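You operate a simulated robot arm through the tools that you are given. There is no shell and no other tool. Be economical: measure what you need, move in short steps, check, and stop when the job is done.

You run a simulated robot arm. Do the job below in one go: nothing can be reset, and whatever is moved stays where it is left.

JOB
Open the lime jar in the jar clamp.
Fine: lay the lid on the sideboard top, then release the clamp; the other jars stay shut.

Only the result counts: the job must be done as asked and must still hold three seconds after the hand-in. Knocking over, shifting, dropping, spilling or breaking anything else fails it. A push-on lid holds only when it is set on centred and level and pressed home; a screw cap is set on level and turned clockwise until tight.

ROBOT AND FRAMES
A 7-joint arm with a two-finger parallel gripper on a trunk, on a base that drives. Base frame: it is fixed to the floor where the robot stands at the start and does not move with it; the origin is under the middle of the robot, x ahead of it, y to its left, z up; the surface under the hand at the start is at about z = 0.82. Lengths are in m, angles in degrees, forces in N, time in s.
With the tool pointing down near the work surface it reaches from about 0.44 to 0.9 m from the robot's upright axis, wherever it stands. Its first joint turns from -17.0 to 126.0 degrees. Places, roughly: jar clamp [0.6, -0.6, 0.8]; seat of the jar clamp [0.6, -0.7, 0.8]; sideboard top [0.7, -0.2, 0.8]. Payload 1.57 kg.
Tool frame: the origin (TCP) lies between the finger pads and is the grasp point; the fingertips stand 0.03 m ahead of it; z points along the fingers, y is the line along which they close. Largest opening 0.08 m; finger width 0.017, thickness 0.012; the body of the gripper, 0.04 by 0.082 m, starts 0.08 m behind the TCP.
Orientation is told as [roll, pitch, yaw] about the base's x, y, z axes, in that order, counted from this pose: with the fingers straight down and closing along the base's y, the tool's x points along the base's -x, its y along +y and its z along -z.

CONTROLS
- The arm moves only by the tool apply_moves. Its argument "steps" is a list of rows, each a list of 2 entries, a list of its own where there are three numbers: the shift along the tool's x, y, z in cm, then the turn, a rotation vector about the tool's x, y, z in degrees. In form: [[[dx, dy, dz], [wx, wy, wz]], ...]. A call has 1 to 12 rows; each row is the pose to reach, as a shift and turn from the pose commanded when the call began, along the tool's axes at that moment. "grip" is the finger opening in cm, from 0 to 8, set as the call begins (left out, the last holds). Rows are played at 5 a second. More than 0.05 m and 8.6 degrees between two rows, or a gripper value outside its range, and nothing of the call is played. A pose out of reach is approached as far as the arm can. The call stops where the force on the tool passes 40 N (or 10 N more than at its start, if that is more) or the arm is blocked; 0.2 s more then pass. The fingers move at their own pace (about 0.045 m/s each) and stop on an object; they squeeze with about 26 N. The grip force told is the motor's: it shows also when the fingers shut on nothing. Time passes only in rows, and 0.2 s behind the last, so rows that repeat a pose let the fingers close. The reply holds the time, the measured pose of the TCP, the force on the tool along the base axes, the opening and the grip force, in the units named above and with some noise, with the torque about the TCP (base axes, N m) and any sound that the robot's microphone picked up.
- Cameras (640 x 400 px; columns grow to the right, rows downward): "scene" is now at [0.0111, -0.2106, 1.3434]; the picture's right is [0.21, -0.98, 0.00], its down [-0.39, -0.08, -0.92] and it looks along [0.90, 0.19, -0.40] (base axes); focal length 264 px, centre (320, 200). "wrist" rides on the gripper at [0.072, -0.007, -0.122] in the tool frame; the picture's right is [0.09, 1.00, 0.00], its down [-0.84, 0.08, -0.54] and it looks along [-0.54, 0.05, 0.84] (tool axes); focal length 238 px, centre (320, 200). There is no depth. A picture from a camera that has moved, and an enlarged one, comes with that camera's place and axes in the base frame and with its lens.
- snapshot(camera): a new picture of that camera. The clock stands still meanwhile.
- raise_lower(by): slides the trunk up (or, below 0, down) by that many m; the arm and the scene camera ride with it, the base frame stays. It gives what a move gives, with no picture.
- roll_base(legs): drives the robot by 1 to 6 legs, each [ahead, left, turn to the left] in m, m and degrees, along the robot's own axes; the way and the turn of a leg run together, so that a leg with both is an arc; at most 1.5 m and 180 degrees a leg. The arm and the cameras ride along, it lands a little off, and it stops where it bumps. It gives what a move gives.
- aim_head(pan, tilt): turns the head with the scene camera to pan (to the left, within 109 degrees either way) and tilt (down, from -29 to 69), counted from straight ahead of the robot. It gives what a move gives.
- zoom(camera, box): a new picture of the part [left, top, right, bottom] of that camera's present view, enlarged. The clock stands still meanwhile.
- sign_off(): hands the job in; it is judged then, once.

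Work in short steps. Places have to be worked out from the pictures, the camera data and where the tool is seen: move nearer, look again, correct. Check each grasp and each placing, and mend what went wrong. You have 120 turns and 78 pictures in all, those below and enlarged ones among them. Open the gripper and draw the arm clear of the work before you hand the job in, unless the task says otherwise; then end with one line.

The tools are called after "Request:" as a command line: name --argument value ..., lists and objects as JSON in quotes. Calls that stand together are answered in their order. apply_moves: Moves the arm, as the interface text tells. Its arguments: {"type":"object","properties":{"steps":{"type":"array","items":{"type":"array"}},"grip":{"type":"number"}},"required":["steps"]} The other tools are called the same way: raise_lower (by) slides the trunk up or down; roll_base (legs) drives the base; aim_head (pan, tilt) turns the head that bears the scene camera; snapshot (camera) takes a picture; zoom (camera, box) takes an enlarged picture of a part of a camera's view; sign_off () hands the job in.

At the start:

```text
t: 0.0
ee_pos: [0.4781, -0.0244, 1.2253]
tool_rot: [0.0, -0.1, 0.0]
force: [-0.5, -0.1, -0.2]
wrist_torque: [0.01, 0.01, -0.06]
grip_width: 0.08
grasp_force: 0.1
trunk travel left (down, up): [-0.7, 0.09]
robot x, y, heading: [-0.0005, 0.0025, -0.2]
head pan, tilt: [12.0, 23.5]
```

scene: 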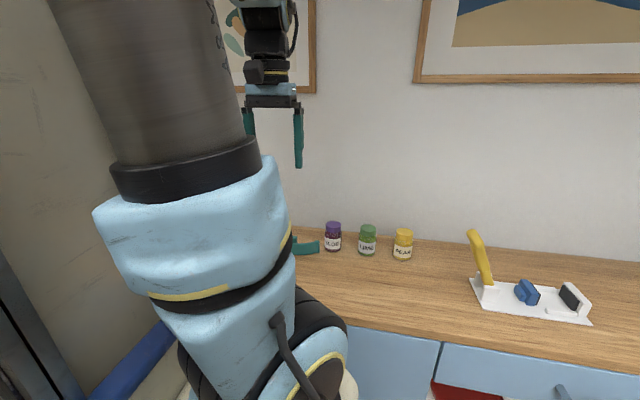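
wrist: 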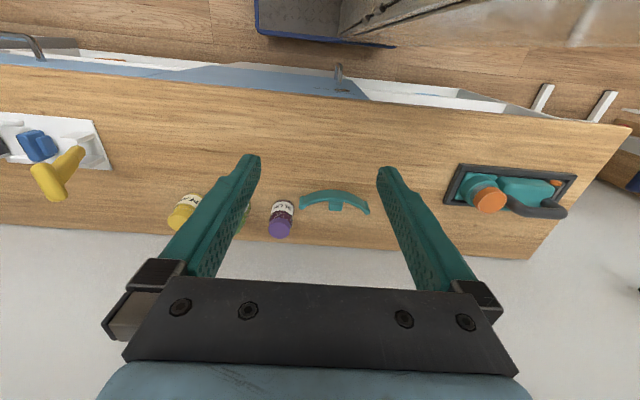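

The pictures show plum, lime and pear jars at the back of the top and the clamp to the right with a yellow lever. I take enlarged views to measure them.

Request:
zoom --camera "scene" --box '[290, 200, 450, 300]'

Request:
zoom --camera "scene" --box '[440, 215, 616, 335]'

```text
4.00 times, centred on (370, 250) of scene
camera zoom: at [0.0111, -0.2106, 1.3434], right [0.21, -0.98, 0.0], down [-0.39, -0.08, -0.92], along [0.9, 0.19, -0.4], focal length 1054 px, centre (120, 0)
```

zoom: 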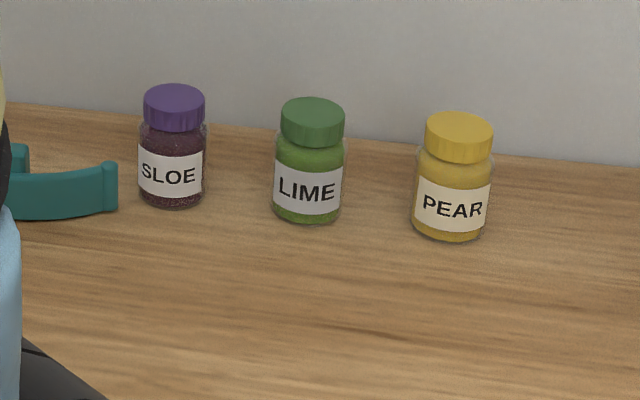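

```text
3.33 times, centred on (528, 275) of scene
camera zoom: at [0.0111, -0.2106, 1.3434], right [0.21, -0.98, 0.0], down [-0.39, -0.08, -0.92], along [0.9, 0.19, -0.4], focal length 879 px, centre (-373, -50)
```

zoom: 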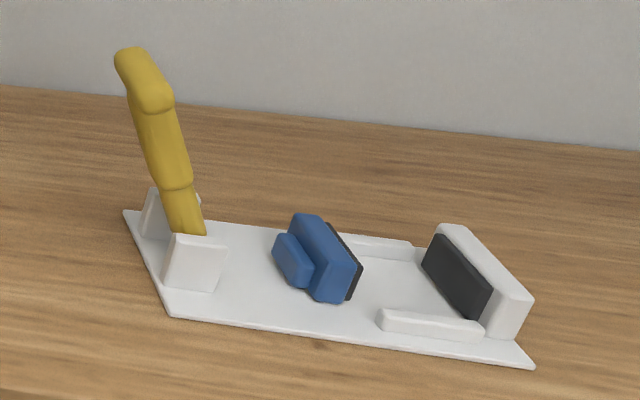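

Estimates: lime at about (0.78, -0.21), about 0.06 wide and 0.10 high; clamp plate x 0.587–0.706, y -0.51 to -0.75. The first joint can't turn to the clamp, so the base must go right. I look at the floor there first.

Request:
aim_head --pan -50 --tilt 45

Request:
snapshot --camera "scene"

```text
t: 1.3
ee_pos: [0.4777, -0.0251, 1.2252]
tool_rot: [0.0, 0.0, 0.0]
force: [-0.5, 0.3, 0.1]
wrist_torque: [0.01, -0.01, -0.04]
grip_width: 0.0799
grasp_force: 0.0
trunk travel left (down, up): [-0.7, 0.09]
robot x, y, heading: [-0.0021, 0.0001, -0.0]
head pan, tilt: [-50.0, 45.0]
```

```text
73 pictures are left
camera scene: at [-0.0271, -0.2921, 1.3105], right [-0.77, -0.64, 0.0], down [-0.45, 0.54, -0.71], along [0.46, -0.54, -0.71], focal length 264 px, centre (320, 200)
```

scene: 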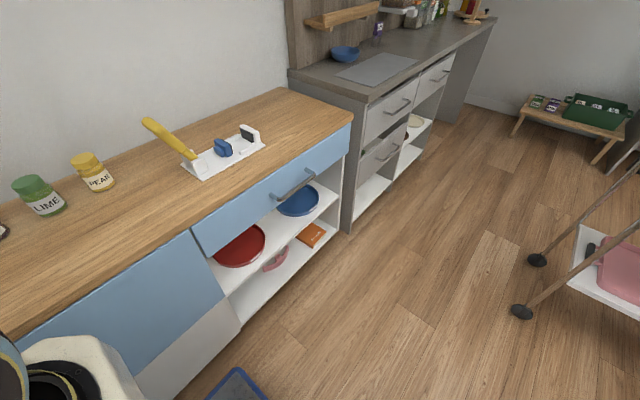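

The floor to the right is clear, except something blue-edged near the base at about (0.4,-0.24). I look down at it.

Request:
aim_head --pan -45 --tilt 69

Request:
snapshot --camera "scene"

```text
t: 2.2
ee_pos: [0.4792, -0.0244, 1.2254]
tool_rot: [0.1, 0.0, 0.1]
force: [-0.3, -0.7, -0.9]
wrist_torque: [-0.02, -0.02, 0.02]
grip_width: 0.0801
grasp_force: 0.1
trunk travel left (down, up): [-0.7, 0.09]
robot x, y, heading: [0.0007, -0.0023, 0.1]
head pan, tilt: [-45.0, 68.8]
```

```text
72 pictures are left
camera scene: at [-0.0398, -0.2695, 1.2817], right [-0.71, -0.71, 0.0], down [-0.66, 0.66, -0.36], along [0.26, -0.26, -0.93], focal length 264 px, centre (320, 200)
```

scene: 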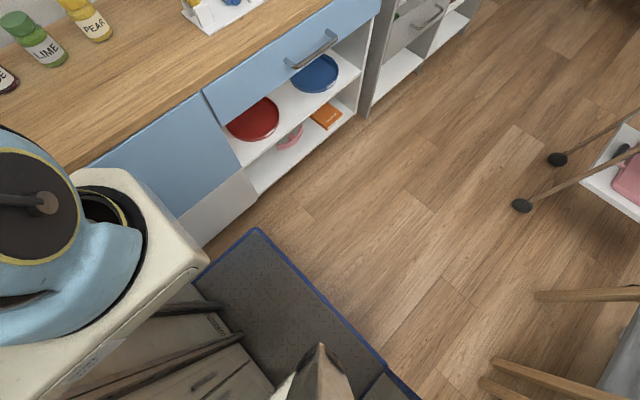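

That is the robot's own base edge (front at x≈0.35, sideboard at 0.47), and the way to the right is clear. I drive right 0.6 m and slightly ahead.

Request:
roll_base --legs '[[0.0, -0.6, 0], [0.05, 0, 0]]'

Request:
aim_head --pan 15 --tilt 35

Request:
snapshot --camera "scene"

Request:
snapshot --camera "wrist"

```text
t: 6.1
ee_pos: [0.5296, -0.623, 1.226]
tool_rot: [0.0, 0.0, 0.1]
force: [-0.3, 0.2, -0.2]
wrist_torque: [0.02, 0.02, -0.03]
grip_width: 0.0798
grasp_force: 0.1
trunk travel left (down, up): [-0.7, 0.09]
robot x, y, heading: [0.0504, -0.5999, 0.2]
head pan, tilt: [-45.0, 68.8]
```

```text
t: 7.4
ee_pos: [0.5294, -0.6226, 1.226]
tool_rot: [-0.1, 0.0, 0.1]
force: [-0.1, 0.8, 0.1]
wrist_torque: [0.01, 0.0, 0.0]
grip_width: 0.0801
grasp_force: 0.1
trunk travel left (down, up): [-0.7, 0.09]
robot x, y, heading: [0.0499, -0.5998, 0.0]
head pan, tilt: [15.0, 35.0]
```

```text
71 pictures are left
camera scene: at [0.0569, -0.8064, 1.3253], right [0.26, -0.97, 0.0], down [-0.55, -0.15, -0.82], along [0.79, 0.21, -0.57], focal length 264 px, centre (320, 200)
```

scene: 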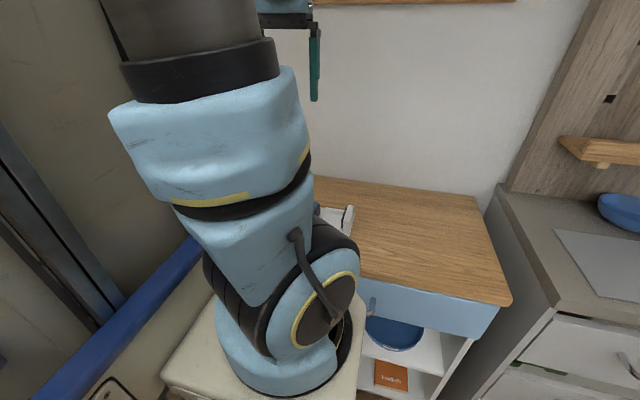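

```text
70 pictures are left
camera wrist: at [0.458, -0.6287, 1.3489], right [-0.09, 1.0, 0.0], down [0.84, 0.08, 0.54], along [0.54, 0.05, -0.84], focal length 238 px, centre (320, 200)
```

wrist: 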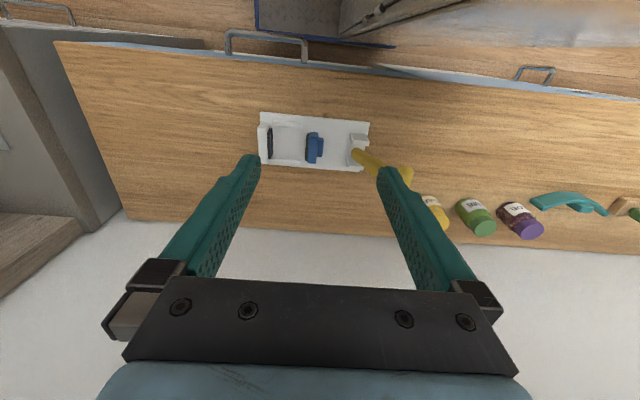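

The wrist view now shows clamp and jars well; I enlarge both to measure.

Request:
zoom --camera "wrist" --box '[240, 90, 432, 210]'

Request:
zoom --camera "wrist" --box '[400, 170, 560, 270]'

```text
3.33 times, centred on (336, 150) of wrist
camera zoom: at [0.458, -0.6287, 1.3489], right [-0.09, 1.0, 0.0], down [0.84, 0.08, 0.54], along [0.54, 0.05, -0.84], focal length 794 px, centre (267, 367)
```

zoom: 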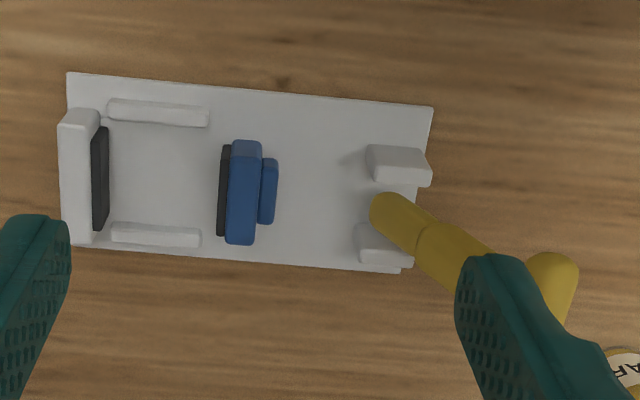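

```text
4.00 times, centred on (480, 220) of wrist
camera zoom: at [0.458, -0.6287, 1.3489], right [-0.09, 1.0, 0.0], down [0.84, 0.08, 0.54], along [0.54, 0.05, -0.84], focal length 953 px, centre (-320, 120)
```

zoom: 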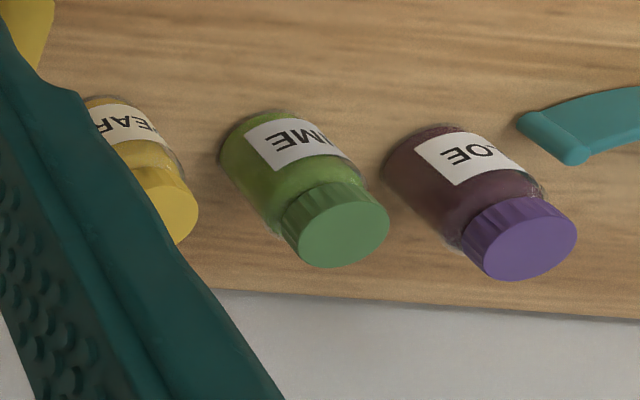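

Lime cap top is at about (0.776, -0.211, 0.92) in both views; the jaw gap is y -0.643 to -0.715, with rails centred on x≈0.646. I move to a look-out point over the lime, staying high.

Request:
apply_moves --steps '[[[-1.7, 3.4, 0.8], [0, 0, 0]], [[-3.4, 6.8, 1.6], [0, 0, 0]], [[-5.1, 10.2, 2.4], [0, 0, 0]], [[-6.8, 13.6, 3.2], [0, 0, 0]], [[-8.5, 17, 4], [0, 0, 0]], [[-10.2, 20.4, 4.8], [0, 0, 0]], [[-11.9, 23.8, 5.6], [0, 0, 0]], [[-13.6, 27.2, 6.4], [0, 0, 0]], [[-15.3, 30.6, 7.2], [0, 0, 0]], [[-17, 34, 8], [0, 0, 0]], [[-18.7, 37.4, 9], [0, 0, 0]], [[-20.4, 41, 10], [0, 0, 0]]]' --grip 8

Request:
snapshot --camera "wrist"

```text
t: 10.0
ee_pos: [0.7067, -0.2796, 1.1426]
tool_rot: [0.1, 0.1, 0.2]
force: [0.4, 0.2, 0.4]
wrist_torque: [0.02, 0.01, -0.02]
grip_width: 0.0799
grasp_force: 0.0
out of reach, approached as far as the arm can: row 11, 12
trunk travel left (down, up): [-0.7, 0.09]
robot x, y, heading: [0.0526, -0.5996, 0.2]
head pan, tilt: [15.0, 35.0]
```

```text
67 pictures are left
camera wrist: at [0.635, -0.2855, 1.2659], right [-0.09, 1.0, 0.0], down [0.84, 0.08, 0.54], along [0.54, 0.05, -0.84], focal length 238 px, centre (320, 200)
```

wrist: 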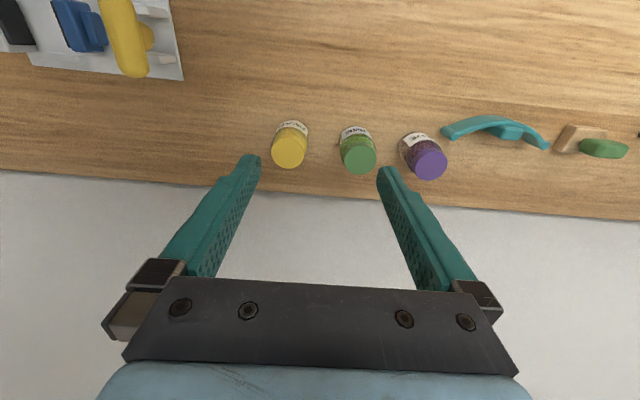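

The lime is confirmed at about (0.772,-0.211), but the arm is at its reach at this height. I drive the base 0.25 m to the left to work on it comfortably.

Request:
roll_base --legs '[[0, 0.25, 0]]'

Request:
apply_moves --steps '[[[0, 0, 0], [0, 0, 0]]]'

```text
t: 11.8
ee_pos: [0.7038, -0.0215, 1.1431]
tool_rot: [0.0, -0.1, 0.7]
force: [-0.2, 0.4, 0.1]
wrist_torque: [0.02, 0.0, 0.0]
grip_width: 0.0799
grasp_force: 0.0
trunk travel left (down, up): [-0.7, 0.09]
robot x, y, heading: [0.0491, -0.3492, 0.4]
head pan, tilt: [15.0, 35.0]
```

```text
t: 12.2
ee_pos: [0.7034, -0.0223, 1.1438]
tool_rot: [-0.1, -0.1, 0.7]
force: [-0.4, 0.2, -0.1]
wrist_torque: [-0.01, 0.0, -0.02]
grip_width: 0.0798
grasp_force: 0.1
trunk travel left (down, up): [-0.7, 0.09]
robot x, y, heading: [0.0507, -0.347, 0.3]
head pan, tilt: [15.0, 35.0]
```

Commanded and measured poses agree. I move above the lime jar at z≈1.02.

Request:
apply_moves --steps '[[[0, -4, 2], [0, 0, 0]], [[0, -8, 4], [0, 0, 0]], [[-2, -12, 6], [0, 0, 0]], [[-4, -15.5, 8.5], [0, 0, 0]], [[-6.9, -18.9, 12], [0, 0, 0]], [[-6.9, -18.9, 12], [0, 0, 0]]]'

Request:
snapshot --camera "wrist"

```text
refused: row 5 steps farther than a row can; nothing moved
```

```text
66 pictures are left
camera wrist: at [0.6317, -0.0288, 1.2659], right [-0.1, 0.99, 0.0], down [0.84, 0.09, 0.54], along [0.54, 0.06, -0.84], focal length 238 px, centre (320, 200)
```

wrist: 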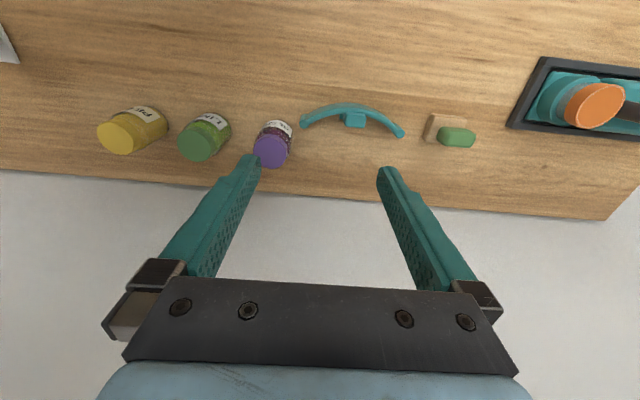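

One row was too large, so I resend with smaller steps.

Request:
apply_moves --steps '[[[0, -4, 1.5], [0, 0, 0]], [[-1, -8, 3], [0, 0, 0]], [[-2.5, -11.5, 5], [0, 0, 0]], [[-4, -14, 7], [0, 0, 0]], [[-5.5, -16.5, 9.5], [0, 0, 0]], [[-6.9, -18.9, 12], [0, 0, 0]], [[-6.9, -18.9, 12], [0, 0, 0]]]'

Request:
snapshot --camera "wrist"

```text
t: 13.8
ee_pos: [0.775, -0.2111, 1.0235]
tool_rot: [0.0, -0.1, 0.6]
force: [0.0, 0.0, -0.2]
wrist_torque: [0.03, 0.0, 0.01]
grip_width: 0.0799
grasp_force: 0.0
trunk travel left (down, up): [-0.7, 0.09]
robot x, y, heading: [0.053, -0.3446, 0.2]
head pan, tilt: [15.0, 35.0]
```

```text
65 pictures are left
camera wrist: at [0.7039, -0.2176, 1.1457], right [-0.1, 0.99, 0.0], down [0.84, 0.09, 0.54], along [0.54, 0.06, -0.84], focal length 238 px, centre (320, 200)
```

wrist: 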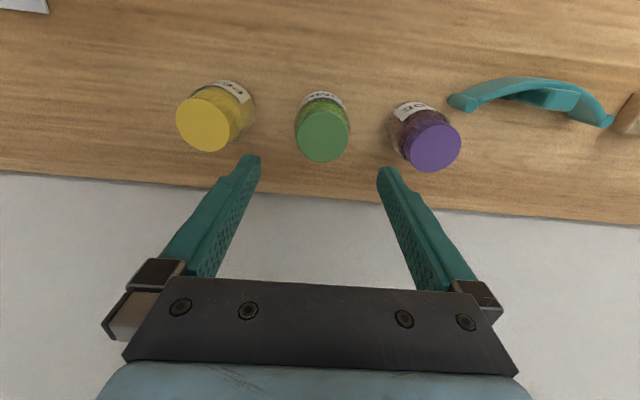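

Cap centre is about (0.773,-0.208). I shift 3 mm to +y and descend so the fingertips are level with the cap's lower rim.

Request:
apply_moves --steps '[[[0.1, 0.3, 2.5], [0, 0, 0]], [[0.1, 0.3, 5], [0, 0, 0]], [[0.1, 0.3, 7.5], [0, 0, 0]], [[0.1, 0.3, 9], [0, 0, 0]], [[0.1, 0.3, 10.1], [0, 0, 0]], [[0.1, 0.3, 10.1], [0, 0, 0]]]'

Request:
snapshot --camera "wrist"

```text
t: 15.2
ee_pos: [0.7729, -0.2071, 0.9216]
tool_rot: [0.0, -0.2, 0.5]
force: [0.5, 0.0, -0.5]
wrist_torque: [-0.02, 0.03, -0.01]
grip_width: 0.08
grasp_force: 0.0
trunk travel left (down, up): [-0.7, 0.09]
robot x, y, heading: [0.0545, -0.341, 0.3]
head pan, tilt: [15.0, 35.0]
```

```text
64 pictures are left
camera wrist: at [0.7011, -0.2138, 1.0437], right [-0.1, 0.99, 0.0], down [0.84, 0.09, 0.54], along [0.54, 0.06, -0.84], focal length 238 px, centre (320, 200)
```

wrist: 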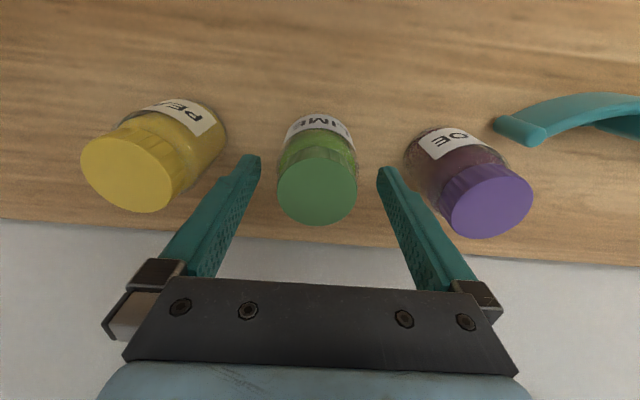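

The cap is centred between the fingers, with its top at about TCP height. I close on it.

Request:
apply_moves --steps '[[[0, 0, 0.2], [0, 0, 0]], [[0, 0, 0.2], [0, 0, 0]], [[0, 0, 0.2], [0, 0, 0]], [[0, 0, 0.2], [0, 0, 0]], [[0, 0, 0.2], [0, 0, 0]]]' --grip 0

Request:
snapshot --camera "wrist"

```text
t: 16.4
ee_pos: [0.7732, -0.2074, 0.9183]
tool_rot: [0.0, -0.2, 0.6]
force: [0.8, -1.5, 2.0]
wrist_torque: [-0.2, 0.1, 0.03]
grip_width: 0.0612
grasp_force: 25.4
trunk travel left (down, up): [-0.7, 0.09]
robot x, y, heading: [0.0492, -0.3445, 0.2]
head pan, tilt: [15.0, 35.0]
```

```text
63 pictures are left
camera wrist: at [0.7018, -0.214, 1.0423], right [-0.1, 0.99, 0.0], down [0.84, 0.09, 0.54], along [0.54, 0.06, -0.84], focal length 238 px, centre (320, 200)
```

wrist: 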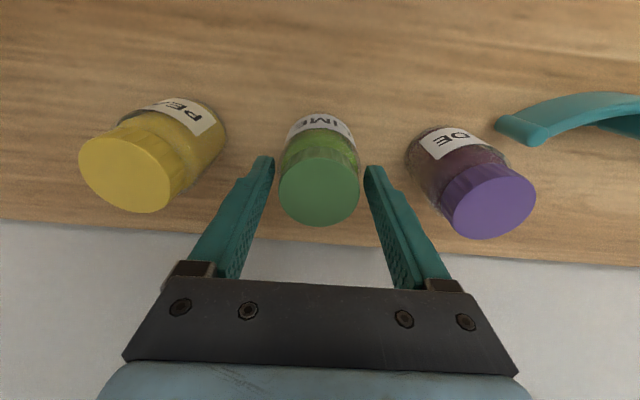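

The width of 0.061 m means the tips shut on the jar's shoulder, below the cap. I open, rise 1.2 cm and close on the cap itself.

Request:
apply_moves --steps '[[[0, 0, 0], [0, 0, 0]], [[0, 0, 0], [0, 0, 0]], [[0, 0, -1.3], [0, 0, 0]], [[0, 0, -1.3], [0, 0, 0]]]' --grip 8

Request:
apply_moves --steps '[[[0, 0, 0], [0, 0, 0]], [[0, 0, 0], [0, 0, 0]], [[0, 0, 0], [0, 0, 0]], [[0, 0, 0], [0, 0, 0]], [[0, 0, 0], [0, 0, 0]]]' --grip 0

Request:
snapshot --camera "wrist"

```text
t: 17.4
ee_pos: [0.7732, -0.2064, 0.9311]
tool_rot: [0.0, 0.0, 0.7]
force: [-0.6, -0.3, 0.2]
wrist_torque: [-0.01, 0.03, -0.02]
grip_width: 0.08
grasp_force: 0.1
trunk travel left (down, up): [-0.7, 0.09]
robot x, y, heading: [0.0486, -0.3442, 0.3]
head pan, tilt: [15.0, 35.0]
```

```text
t: 18.6
ee_pos: [0.7734, -0.2083, 0.9314]
tool_rot: [-0.1, 0.0, 0.6]
force: [0.1, 0.8, 0.5]
wrist_torque: [0.03, 0.0, -0.01]
grip_width: 0.0492
grasp_force: 26.1
trunk travel left (down, up): [-0.7, 0.09]
robot x, y, heading: [0.0518, -0.3466, 0.7]
head pan, tilt: [15.0, 35.0]
```

```text
62 pictures are left
camera wrist: at [0.7017, -0.2142, 1.055], right [-0.1, 0.99, 0.0], down [0.84, 0.09, 0.54], along [0.54, 0.06, -0.84], focal length 238 px, centre (320, 200)
```

wrist: 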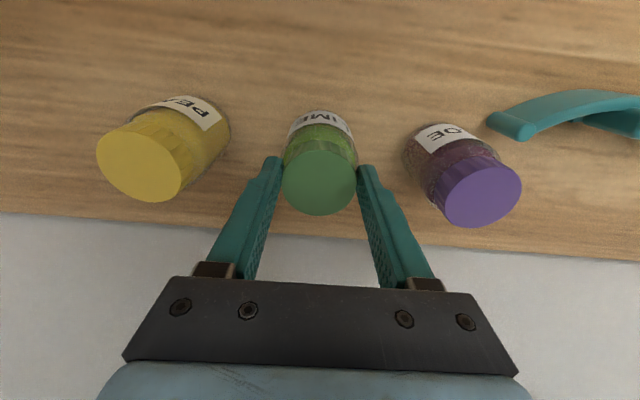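

The grip is now 0.049 on the cap. I lift straight up and check the jar comes along.

Request:
apply_moves --steps '[[[0, 0, -2], [0, 0, 0]], [[0, 0, -4.5], [0, 0, 0]], [[0, 0, -8], [0, 0, 0]], [[2, 0, -12], [0, 0, 0]], [[5, 0, -15.5], [0, 0, 0]], [[8.5, 0, -18], [0, 0, 0]], [[12, 0, -20], [0, 0, 0]], [[12, 0, -20], [0, 0, 0]]]'

Request:
snapshot --camera "wrist"

```text
t: 20.4
ee_pos: [0.6549, -0.2093, 1.1342]
tool_rot: [0.0, 0.0, 0.6]
force: [-0.2, -0.4, -3.5]
wrist_torque: [-0.01, 0.01, 0.01]
grip_width: 0.049
grasp_force: 26.3
trunk travel left (down, up): [-0.7, 0.09]
robot x, y, heading: [0.052, -0.3447, 0.5]
head pan, tilt: [15.0, 35.0]
```

```text
61 pictures are left
camera wrist: at [0.5836, -0.216, 1.257], right [-0.1, 0.99, 0.0], down [0.84, 0.09, 0.54], along [0.54, 0.06, -0.84], focal length 238 px, centre (320, 200)
```

wrist: 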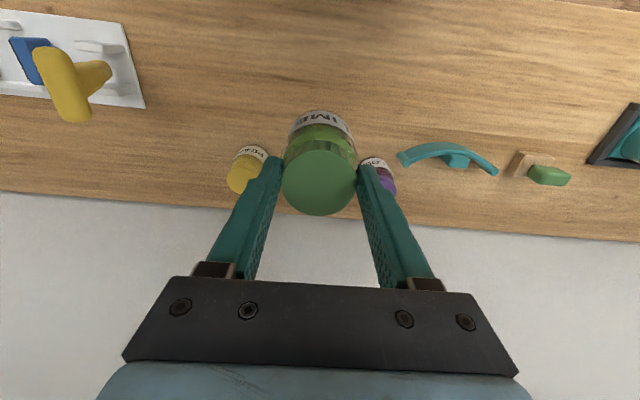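

The jar hangs securely (about 3.3 N). The lever top is near z 0.98 and the jar's bottom at 1.02, so I raise the trunk 5 cm for margin, then drive right.

Request:
raise_lower --by 0.05

Request:
roll_base --legs '[[0, -0.27, 0]]'

Request:
snapshot --camera "wrist"

```text
t: 21.4
ee_pos: [0.6553, -0.2085, 1.1829]
tool_rot: [0.1, 0.0, 0.6]
force: [-0.3, 0.7, -2.3]
wrist_torque: [-0.02, 0.0, -0.01]
grip_width: 0.0492
grasp_force: 26.0
trunk travel left (down, up): [-0.75, 0.04]
robot x, y, heading: [0.0507, -0.3456, 0.3]
head pan, tilt: [15.0, 35.0]
```

```text
t: 23.3
ee_pos: [0.6561, -0.4766, 1.1844]
tool_rot: [0.0, 0.0, 0.7]
force: [0.6, 0.1, -2.6]
wrist_torque: [0.02, 0.01, 0.0]
grip_width: 0.0492
grasp_force: 26.1
trunk travel left (down, up): [-0.75, 0.04]
robot x, y, heading: [0.0501, -0.6157, 0.4]
head pan, tilt: [15.0, 35.0]
```

```text
60 pictures are left
camera wrist: at [0.5857, -0.4846, 1.3069], right [-0.11, 0.99, 0.0], down [0.84, 0.09, 0.54], along [0.54, 0.06, -0.84], focal length 238 px, centre (320, 200)
```

wrist: 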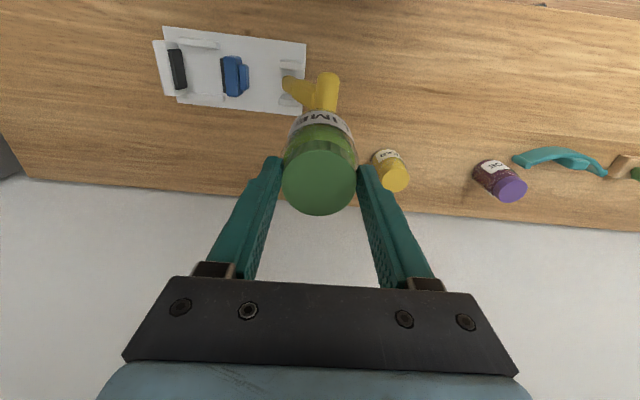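

Now I move across to above the seat (0.646, -0.68), still high, and look.

Request:
apply_moves --steps '[[[0.2, -4, 0], [0, 0, 0]], [[0.4, -8, 0], [0, 0, 0]], [[0.6, -12, 0], [0, 0, 0]], [[0.8, -16, 1], [0, 0, 0]], [[1, -19, 3], [0, 0, 0]], [[1, -20.5, 6], [0, 0, 0]], [[1, -20.5, 9], [0, 0, 0]], [[1, -20.5, 9], [0, 0, 0]]]'

Request:
snapshot --camera "wrist"

Request:
aim_head --pan 0 --tilt 35

Request:
snapshot --camera "scene"

```text
t: 25.1
ee_pos: [0.6507, -0.6846, 1.0958]
tool_rot: [0.0, -0.1, 0.8]
force: [-0.7, -0.2, -2.7]
wrist_torque: [0.02, 0.01, 0.03]
grip_width: 0.0491
grasp_force: 26.3
trunk travel left (down, up): [-0.75, 0.04]
robot x, y, heading: [0.0513, -0.6159, 0.8]
head pan, tilt: [15.0, 35.0]
```

```text
59 pictures are left
camera wrist: at [0.5795, -0.6922, 1.2186], right [-0.11, 0.99, 0.0], down [0.83, 0.09, 0.54], along [0.54, 0.06, -0.84], focal length 238 px, centre (320, 200)
```

wrist: 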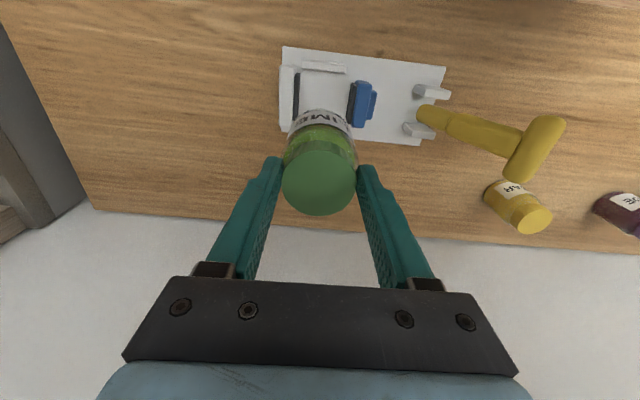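

```text
t: 25.9
ee_pos: [0.6502, -0.6853, 1.0977]
tool_rot: [0.0, 0.0, 0.8]
force: [-0.3, -0.6, -2.8]
wrist_torque: [0.0, 0.04, -0.01]
grip_width: 0.0488
grasp_force: 26.3
trunk travel left (down, up): [-0.75, 0.04]
robot x, y, heading: [0.0521, -0.6169, 0.7]
head pan, tilt: [0.0, 35.0]
```

```text
58 pictures are left
camera scene: at [0.0638, -0.8467, 1.3753], right [0.01, -1.0, 0.0], down [-0.57, -0.01, -0.82], along [0.82, 0.01, -0.57], focal length 264 px, centre (320, 200)
```

scene: 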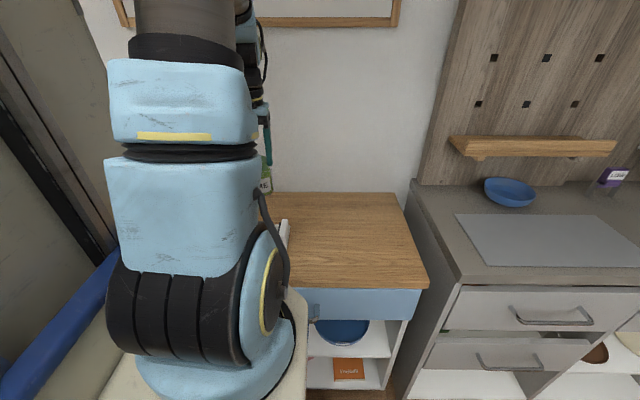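

The scene camera is blocked by the arm, so I rely on the wrist camera. I enlarge the clamp to pin down pads and rails.

Request:
zoom --camera "wrist" --box '[264, 40, 456, 160]'

```text
3.33 times, centred on (360, 100) of wrist
camera zoom: at [0.5795, -0.6919, 1.2188], right [-0.11, 0.99, 0.0], down [0.84, 0.09, 0.54], along [0.54, 0.06, -0.84], focal length 794 px, centre (187, 533)
```

zoom: 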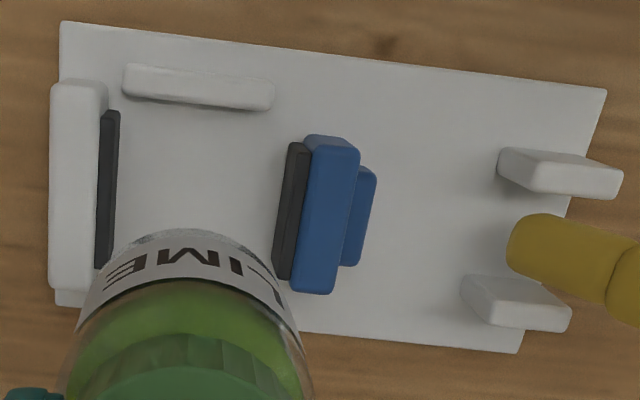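

Jaw faces are at y -0.716 and -0.643, and rails centre on x 0.646, so the target is (0.646, -0.680). I correct by 4–5 mm and lower to just above the seat.

Request:
apply_moves --steps '[[[0.4, 0.5, 3], [0, 0, 0]], [[0.4, 0.5, 6], [0, 0, 0]], [[0.4, 0.5, 9], [0, 0, 0]], [[0.4, 0.5, 12], [0, 0, 0]], [[0.4, 0.5, 12], [0, 0, 0]]]'

Request:
snapshot --camera "wrist"

```text
t: 27.1
ee_pos: [0.6474, -0.6796, 0.9734]
tool_rot: [0.0, 0.0, 0.9]
force: [-0.3, 0.0, -3.8]
wrist_torque: [-0.01, 0.0, 0.01]
grip_width: 0.0492
grasp_force: 26.3
trunk travel left (down, up): [-0.75, 0.04]
robot x, y, heading: [0.0504, -0.6177, 0.4]
head pan, tilt: [0.0, 35.0]
```

```text
56 pictures are left
camera wrist: at [0.5754, -0.6865, 1.0968], right [-0.11, 0.99, 0.0], down [0.83, 0.09, 0.54], along [0.54, 0.06, -0.84], focal length 238 px, centre (320, 200)
```

wrist: 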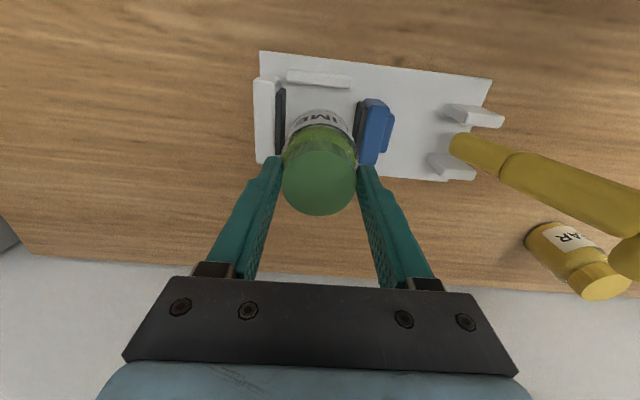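

The jar lines up between the pads. I lower slowly in small rows, letting the force stop it.

Request:
apply_moves --steps '[[[0.1, 0, 1], [0, 0, 0]], [[0.1, 0, 2], [0, 0, 0]], [[0.1, 0, 2.6], [0, 0, 0]], [[0.1, 0, 3.0], [0, 0, 0]], [[0.1, 0, 3.3], [0, 0, 0]], [[0.1, 0, 3.3], [0, 0, 0]]]'

Request:
zoom --camera "wrist" --box '[220, 30, 540, 230]'

```text
t: 28.4
ee_pos: [0.6437, -0.6787, 0.9402]
tool_rot: [0.0, -0.1, 0.8]
force: [-6.3, 0.5, 21.2]
wrist_torque: [-0.02, -0.2, -0.01]
grip_width: 0.0495
grasp_force: 25.7
trunk travel left (down, up): [-0.75, 0.04]
robot x, y, heading: [0.0501, -0.6184, 0.5]
head pan, tilt: [0.0, 35.0]
```

```text
2.00 times, centred on (380, 130) of wrist
camera zoom: at [0.5729, -0.6855, 1.0642], right [-0.11, 0.99, 0.0], down [0.83, 0.09, 0.54], along [0.54, 0.06, -0.84], focal length 477 px, centre (200, 340)
```

zoom: 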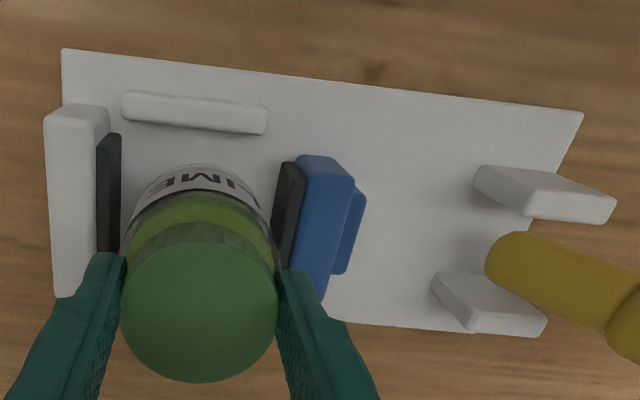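

Contact at TCP z 0.940 with 21 N, pushed toward -x by about 3 mm, which suggests the jar may sit on the rear rail. I look closely before deciding.

Request:
zoom --camera "wrist" --box '[240, 60, 400, 160]'

```text
4.00 times, centred on (320, 110) of wrist
camera zoom: at [0.5729, -0.6855, 1.0642], right [-0.11, 0.99, 0.0], down [0.83, 0.09, 0.54], along [0.54, 0.06, -0.84], focal length 953 px, centre (320, 560)
```

zoom: 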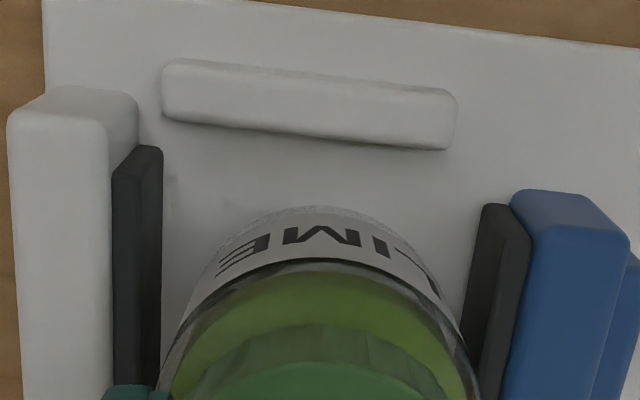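

The picture shows about 12 mm between jar and front rail, so the jar stands on the rear rail. I lift 1.5 cm, shift 8 mm toward -x, and lower again.

Request:
apply_moves --steps '[[[0, 0, -0.8], [0, 0, 0]], [[0, 0, -1.6], [0, 0, 0]], [[0.8, 0, -1.6], [0, 0, 0]], [[0.8, 0, -1.6], [0, 0, 0]]]'

Request:
zoom --camera "wrist" --box '[240, 60, 400, 160]'

```text
t: 29.4
ee_pos: [0.6371, -0.6788, 0.957]
tool_rot: [0.1, 0.1, 0.9]
force: [-0.1, -0.1, -3.0]
wrist_torque: [0.03, 0.02, -0.03]
grip_width: 0.0491
grasp_force: 25.8
trunk travel left (down, up): [-0.75, 0.04]
robot x, y, heading: [0.0537, -0.6178, 0.4]
head pan, tilt: [0.0, 35.0]
```

```text
4.00 times, centred on (320, 110) of wrist
camera zoom: at [0.5654, -0.6855, 1.0797], right [-0.11, 0.99, 0.0], down [0.84, 0.09, 0.54], along [0.54, 0.06, -0.84], focal length 953 px, centre (320, 560)
```

zoom: 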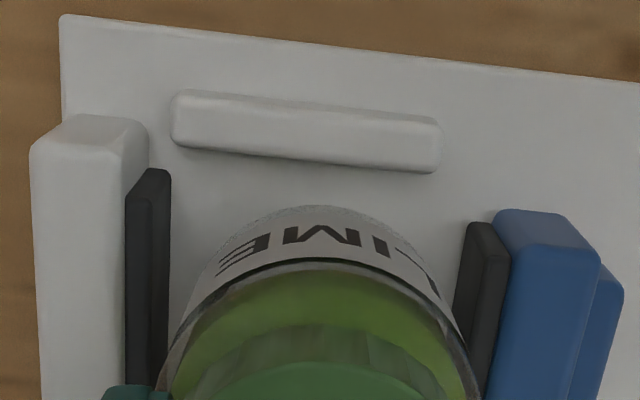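

Now lower again onto the seat, gently.

Request:
apply_moves --steps '[[[0, 0, 0.6], [0, 0, 0]], [[0, 0, 1.2], [0, 0, 0]], [[0, 0, 1.6], [0, 0, 0]], [[0, 0, 1.9], [0, 0, 0]], [[0, 0, 2.2], [0, 0, 0]], [[0, 0, 2.2], [0, 0, 0]]]'

Request:
zoom --camera "wrist" --box '[240, 60, 400, 160]'

```text
t: 30.9
ee_pos: [0.6381, -0.6775, 0.9339]
tool_rot: [0.0, -0.1, 0.8]
force: [0.1, 0.9, -2.6]
wrist_torque: [-0.02, 0.0, -0.01]
grip_width: 0.0491
grasp_force: 26.1
trunk travel left (down, up): [-0.75, 0.04]
robot x, y, heading: [0.0505, -0.6178, 0.3]
head pan, tilt: [0.0, 35.0]
```

```text
4.00 times, centred on (320, 110) of wrist
camera zoom: at [0.5658, -0.6851, 1.0571], right [-0.11, 0.99, 0.0], down [0.84, 0.09, 0.54], along [0.54, 0.06, -0.84], focal length 953 px, centre (320, 560)
```

zoom: 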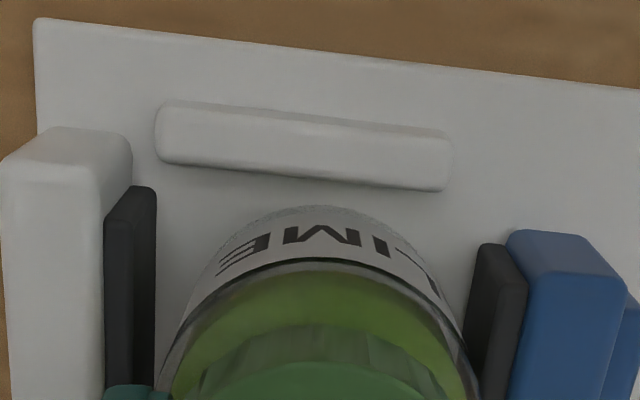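

No contact yet and it has passed the former stop height, so the rail is cleared. I continue down in small steps.

Request:
apply_moves --steps '[[[0, -0.1, 0.2], [0, 0, 0]], [[0, -0.1, 0.4], [0, 0, 0]], [[0, -0.1, 0.6], [0, 0, 0]], [[0, -0.1, 0.6], [0, 0, 0]]]'

```text
t: 31.9
ee_pos: [0.6377, -0.6789, 0.9303]
tool_rot: [0.1, -0.2, 0.8]
force: [0.6, 0.8, 17.5]
wrist_torque: [0.04, 0.49, 0.0]
grip_width: 0.049
grasp_force: 26.3
trunk travel left (down, up): [-0.75, 0.04]
robot x, y, heading: [0.053, -0.6177, 0.5]
head pan, tilt: [0.0, 35.0]
```

Contact is now 1 cm below the rail stop, on the front edge of the jar's bottom, as the earlier bump tilted the jar slightly. I check the view before letting go.

Request:
zoom --camera "wrist" --box '[220, 60, 412, 180]'

```text
3.33 times, centred on (316, 120) of wrist
camera zoom: at [0.5661, -0.686, 1.0524], right [-0.11, 0.99, 0.0], down [0.83, 0.09, 0.54], along [0.54, 0.06, -0.84], focal length 794 px, centre (333, 467)
```

zoom: 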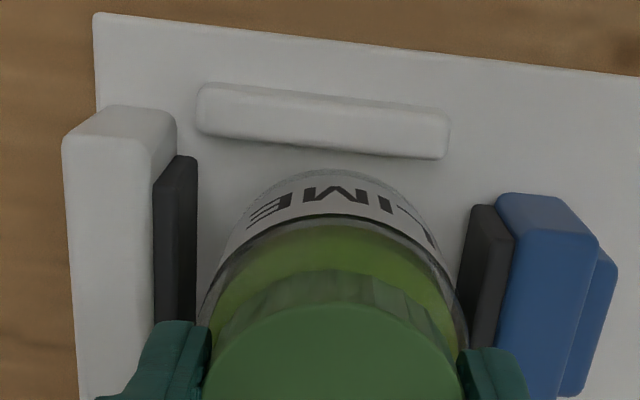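

The jar sits between rails and pads. I relax the downward push by 2 mm and open the fingers to let it settle.

Request:
apply_moves --steps '[[[0, 0, -0.3], [0, 0, 0]], [[0, 0, -0.3], [0, 0, 0]], [[0, 0, -0.3], [0, 0, 0]], [[0, 0, -0.3], [0, 0, 0]]]' --grip 7

Request:
snapshot --camera "wrist"

```text
t: 32.9
ee_pos: [0.6374, -0.6794, 0.9308]
tool_rot: [-0.1, 0.0, 0.9]
force: [-0.9, -0.1, -0.1]
wrist_torque: [0.01, -0.02, 0.02]
grip_width: 0.0699
grasp_force: 0.1
trunk travel left (down, up): [-0.75, 0.04]
robot x, y, heading: [0.0531, -0.6147, 0.7]
head pan, tilt: [0.0, 35.0]
```

```text
50 pictures are left
camera wrist: at [0.5662, -0.6866, 1.0548], right [-0.11, 0.99, 0.0], down [0.84, 0.09, 0.54], along [0.54, 0.06, -0.84], focal length 238 px, centre (320, 200)
```

wrist: 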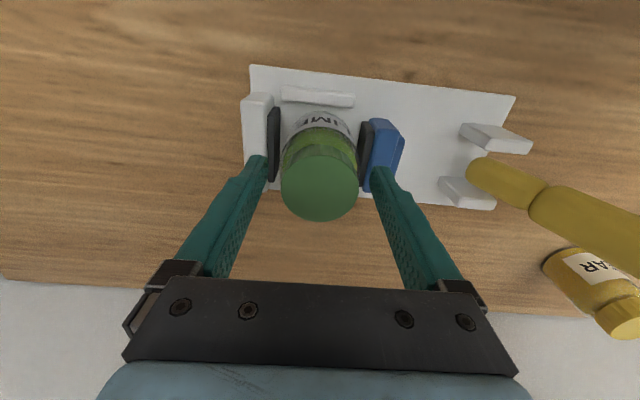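

Released and the jar stands. I rise and take a view of it with the lever.

Request:
apply_moves --steps '[[[0, 0, -4], [0, 0, 0]], [[0, 0, -8], [0, 0, 0]], [[0, 0, -12], [0, 0, 0]], [[0, 0, -16], [0, 0, 0]], [[0, 1, -20], [0, 0, 0]], [[0, 1, -20], [0, 0, 0]]]'

Request:
zoom --camera "wrist" --box '[240, 20, 560, 220]'

```text
t: 34.2
ee_pos: [0.6385, -0.6689, 1.1308]
tool_rot: [-0.1, 0.0, 0.7]
force: [0.4, 0.0, 0.1]
wrist_torque: [-0.04, -0.02, -0.01]
grip_width: 0.0703
grasp_force: 0.0
trunk travel left (down, up): [-0.75, 0.04]
robot x, y, heading: [0.055, -0.6162, 0.6]
head pan, tilt: [0.0, 35.0]
```

```text
2.00 times, centred on (400, 120) of wrist
camera zoom: at [0.5666, -0.6754, 1.2538], right [-0.11, 0.99, 0.0], down [0.84, 0.09, 0.54], along [0.54, 0.06, -0.84], focal length 477 px, centre (160, 360)
```

zoom: 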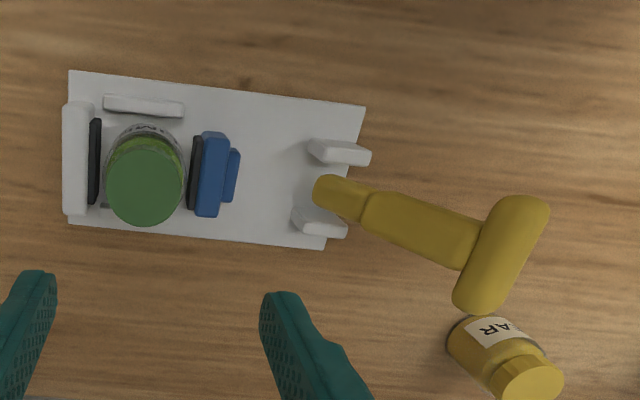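

The jar stands square between the jaws. Triangulating, the lever's T-grip is at about (0.637, -0.472, 0.995), with its bar along x. I go above it with fingers open and look.

Request:
apply_moves --steps '[[[0, 4, 0], [0, 0, 0]], [[0, 8, 0], [0, 0, 0]], [[0, 12, 0], [0, 0, 0]], [[0, 16, 0], [0, 0, 0]], [[0, 19.7, 1], [0, 0, 0]], [[0, 19.7, 4], [0, 0, 0]], [[0, 19.7, 5], [0, 0, 0]]]' --grip 8

Request:
snapshot --camera "wrist"

Request:
aim_head --pan 20 --tilt 40

Request:
snapshot --camera "scene"

```text
t: 35.9
ee_pos: [0.6336, -0.4722, 1.082]
tool_rot: [0.0, 0.0, 0.8]
force: [0.8, -0.9, -0.2]
wrist_torque: [-0.02, -0.01, -0.01]
grip_width: 0.0801
grasp_force: 0.1
trunk travel left (down, up): [-0.75, 0.04]
robot x, y, heading: [0.051, -0.6186, 0.8]
head pan, tilt: [0.0, 35.0]
```

```text
48 pictures are left
camera wrist: at [0.5626, -0.4788, 1.205], right [-0.11, 0.99, 0.0], down [0.83, 0.09, 0.54], along [0.54, 0.06, -0.84], focal length 238 px, centre (320, 200)
```

wrist: 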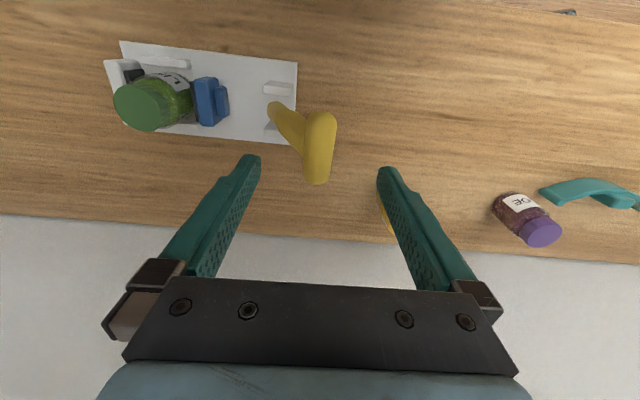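

```text
t: 36.7
ee_pos: [0.6336, -0.4716, 1.0827]
tool_rot: [0.0, -0.1, 0.9]
force: [0.2, -0.5, 0.0]
wrist_torque: [-0.04, -0.01, -0.02]
grip_width: 0.0799
grasp_force: 0.1
trunk travel left (down, up): [-0.75, 0.04]
robot x, y, heading: [0.0551, -0.6176, 0.5]
head pan, tilt: [20.0, 40.0]
```

```text
47 pictures are left
camera scene: at [0.0552, -0.8178, 1.3678], right [0.35, -0.94, 0.0], down [-0.6, -0.23, -0.77], along [0.72, 0.27, -0.64], focal length 264 px, centre (320, 200)
```

scene: 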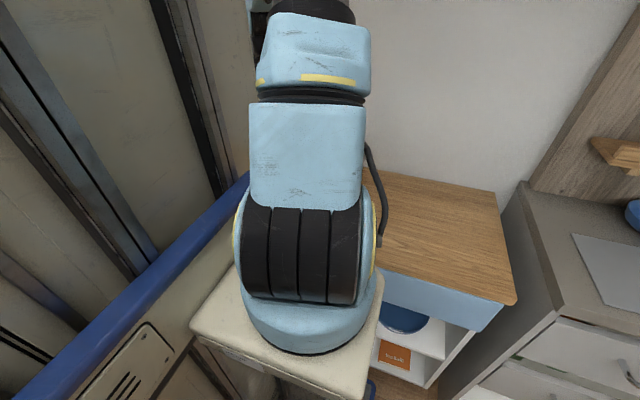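

The T-bar is between the fingers, at about (0.637,-0.470,1.0), and the scene camera stays blocked. I lower to straddle it, then nudge toward -y (the jaw side) and watch force and jaw.

Request:
apply_moves --steps '[[[-0.3, 0, 3], [0, 0, 0]], [[-0.3, 0, 5.5], [0, 0, 0]], [[-0.3, 0, 8], [0, 0, 0]], [[-0.3, 0, 8], [0, 0, 0]]]'

Request:
apply_moves --steps '[[[0, -1.5, 0], [0, 0, 0]], [[0, -2.5, 0], [0, 0, 0]], [[0, -3.2, 0], [0, 0, 0]], [[0, -3.9, 0], [0, 0, 0]], [[0, -4.5, 0], [0, 0, 0]], [[0, -4.5, 0], [0, 0, 0]]]'

Request:
snapshot --camera "wrist"

```text
t: 37.7
ee_pos: [0.6371, -0.4723, 1.0024]
tool_rot: [0.1, 0.0, 0.8]
force: [0.2, -0.9, 1.9]
wrist_torque: [0.0, -0.02, 0.01]
grip_width: 0.0799
grasp_force: 0.2
trunk travel left (down, up): [-0.75, 0.04]
robot x, y, heading: [0.0501, -0.6159, 0.8]
head pan, tilt: [20.0, 40.0]
```

```text
t: 38.6
ee_pos: [0.6378, -0.4938, 1.0039]
tool_rot: [0.8, -0.3, 1.3]
force: [0.6, 13.3, -4.1]
wrist_torque: [-0.05, -0.08, -0.15]
grip_width: 0.0799
grasp_force: 0.1
trunk travel left (down, up): [-0.75, 0.04]
robot x, y, heading: [0.0488, -0.6184, 0.7]
head pan, tilt: [20.0, 40.0]
stopped in row 4: the force on the tool passed its limit at 46 N (the readings are from after the stop); the commanded pose is now the measured one
```

```text
46 pictures are left
camera wrist: at [0.5652, -0.5046, 1.1263], right [-0.11, 0.99, 0.01], down [0.83, 0.09, 0.55], along [0.54, 0.07, -0.84], focal length 238 px, centre (320, 200)
```

wrist: 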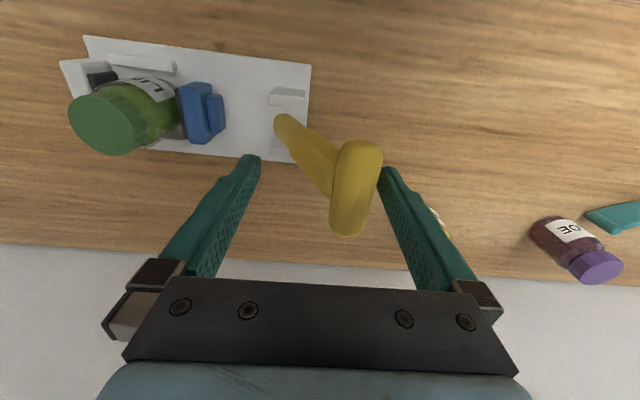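

It's blocked toward -y (T at y -0.469 didn't yield), so closing must go the other way. I back off and nudge toward +y.

Request:
apply_moves --steps '[[[0, 1.5, 0], [0, 0, 0]], [[0, 3, 0], [-0.8, 0, 0]], [[0, 4.5, 0], [-0.8, 0, 0]], [[0, 5.5, 0], [-0.8, 0, 0]], [[0, 6.2, 0], [-0.8, 0, 0]], [[0, 6.9, 0.1], [-0.8, 0, 0]], [[0, 7.6, 0.2], [-0.8, 0, 0]], [[0, 7.6, 0.2], [-0.8, 0, 0]]]'

Request:
snapshot --camera "wrist"

```text
t: 40.4
ee_pos: [0.6364, -0.4228, 1.0016]
tool_rot: [1.4, -0.3, 1.0]
force: [-0.5, -0.3, -0.2]
wrist_torque: [-0.02, 0.0, 0.01]
grip_width: 0.0798
grasp_force: 0.1
trunk travel left (down, up): [-0.75, 0.04]
robot x, y, heading: [0.0507, -0.6158, 0.5]
head pan, tilt: [20.0, 40.0]
```

```text
45 pictures are left
camera wrist: at [0.5644, -0.4331, 1.1241], right [-0.11, 0.99, 0.02], down [0.83, 0.08, 0.55], along [0.54, 0.08, -0.84], focal length 238 px, centre (320, 200)
```

wrist: 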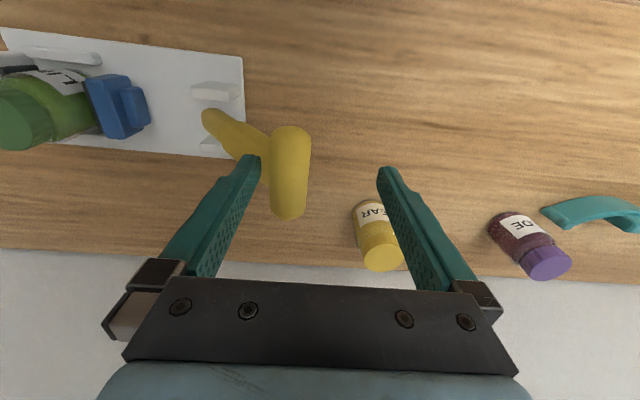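

The lever yields freely toward +y, so that is the closing way. Later on the arc I need to push from above with closed fingers, so I rise, close the fingers and set down on the -y side of the T.

Request:
apply_moves --steps '[[[0, 0, -3], [0.7, 0, 0]], [[0, 0, -6], [1.4, 0, 0]], [[0, -3, -6.5], [1.4, 0, 0]], [[0, -6.4, -6.5], [1.4, 0, 0]], [[0, -6.4, -6.5], [1.4, 0, 0]], [[0, -6.4, -6.5], [1.4, 0, 0]], [[0, -6.4, -6.5], [1.4, 0, 0]]]' --grip 0

Request:
snapshot --camera "wrist"

```text
t: 42.0
ee_pos: [0.6363, -0.4899, 1.065]
tool_rot: [0.1, -0.3, 1.1]
force: [-0.3, 0.0, 0.1]
wrist_torque: [-0.02, -0.01, 0.0]
grip_width: 0.0001
grasp_force: 21.0
trunk travel left (down, up): [-0.75, 0.04]
robot x, y, heading: [0.0525, -0.6135, 0.5]
head pan, tilt: [20.0, 40.0]
```

```text
44 pictures are left
camera wrist: at [0.5636, -0.4975, 1.1877], right [-0.11, 0.99, 0.0], down [0.83, 0.09, 0.55], along [0.54, 0.06, -0.84], focal length 238 px, centre (320, 200)
```

wrist: 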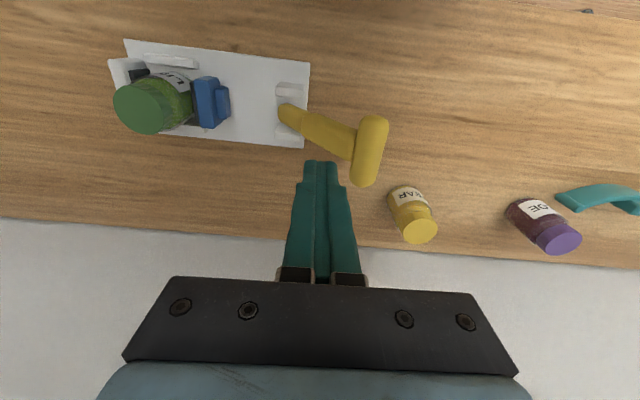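

T is at (0.637,-0.445,0.983), holding where I left it. I lower beside it and push along its arc to about 55–60°.

Request:
apply_moves --steps '[[[0, 0, 2.5], [0, 0, 0]], [[0, 0, 4.8], [0, 0, 0]], [[0, 1.2, 4.8], [0, 0, 0]], [[0, 2.0, 5], [0, 0, 0]], [[0, 3.0, 5.6], [0, 0, 0]], [[0, 3.9, 6.3], [0, 0, 0]], [[0, 4.9, 7.3], [0, 0, 0]], [[0, 5.9, 8.3], [0, 0, 0]], [[0, 6.7, 9.5], [0, 0, 0]], [[0, 7.6, 10.7], [0, 0, 0]], [[0, 7.6, 10.7], [0, 0, 0]]]'

Request:
snapshot --camera "wrist"

```text
t: 44.4
ee_pos: [0.6358, -0.4116, 0.9597]
tool_rot: [0.2, -0.3, 1.2]
force: [1.0, -0.1, 0.2]
wrist_torque: [0.0, 0.0, 0.01]
grip_width: 0.0
grasp_force: 21.2
trunk travel left (down, up): [-0.75, 0.04]
robot x, y, heading: [0.0557, -0.6146, 0.7]
head pan, tilt: [20.0, 40.0]
```

```text
43 pictures are left
camera wrist: at [0.5644, -0.4188, 1.082], right [-0.11, 0.99, 0.0], down [0.83, 0.09, 0.55], along [0.54, 0.06, -0.84], focal length 238 px, centre (320, 200)
```

wrist: 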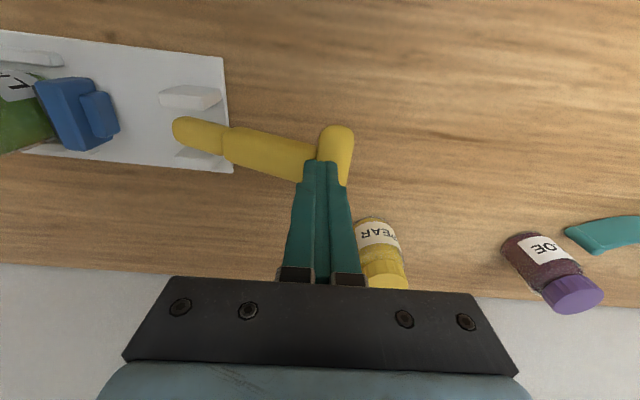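

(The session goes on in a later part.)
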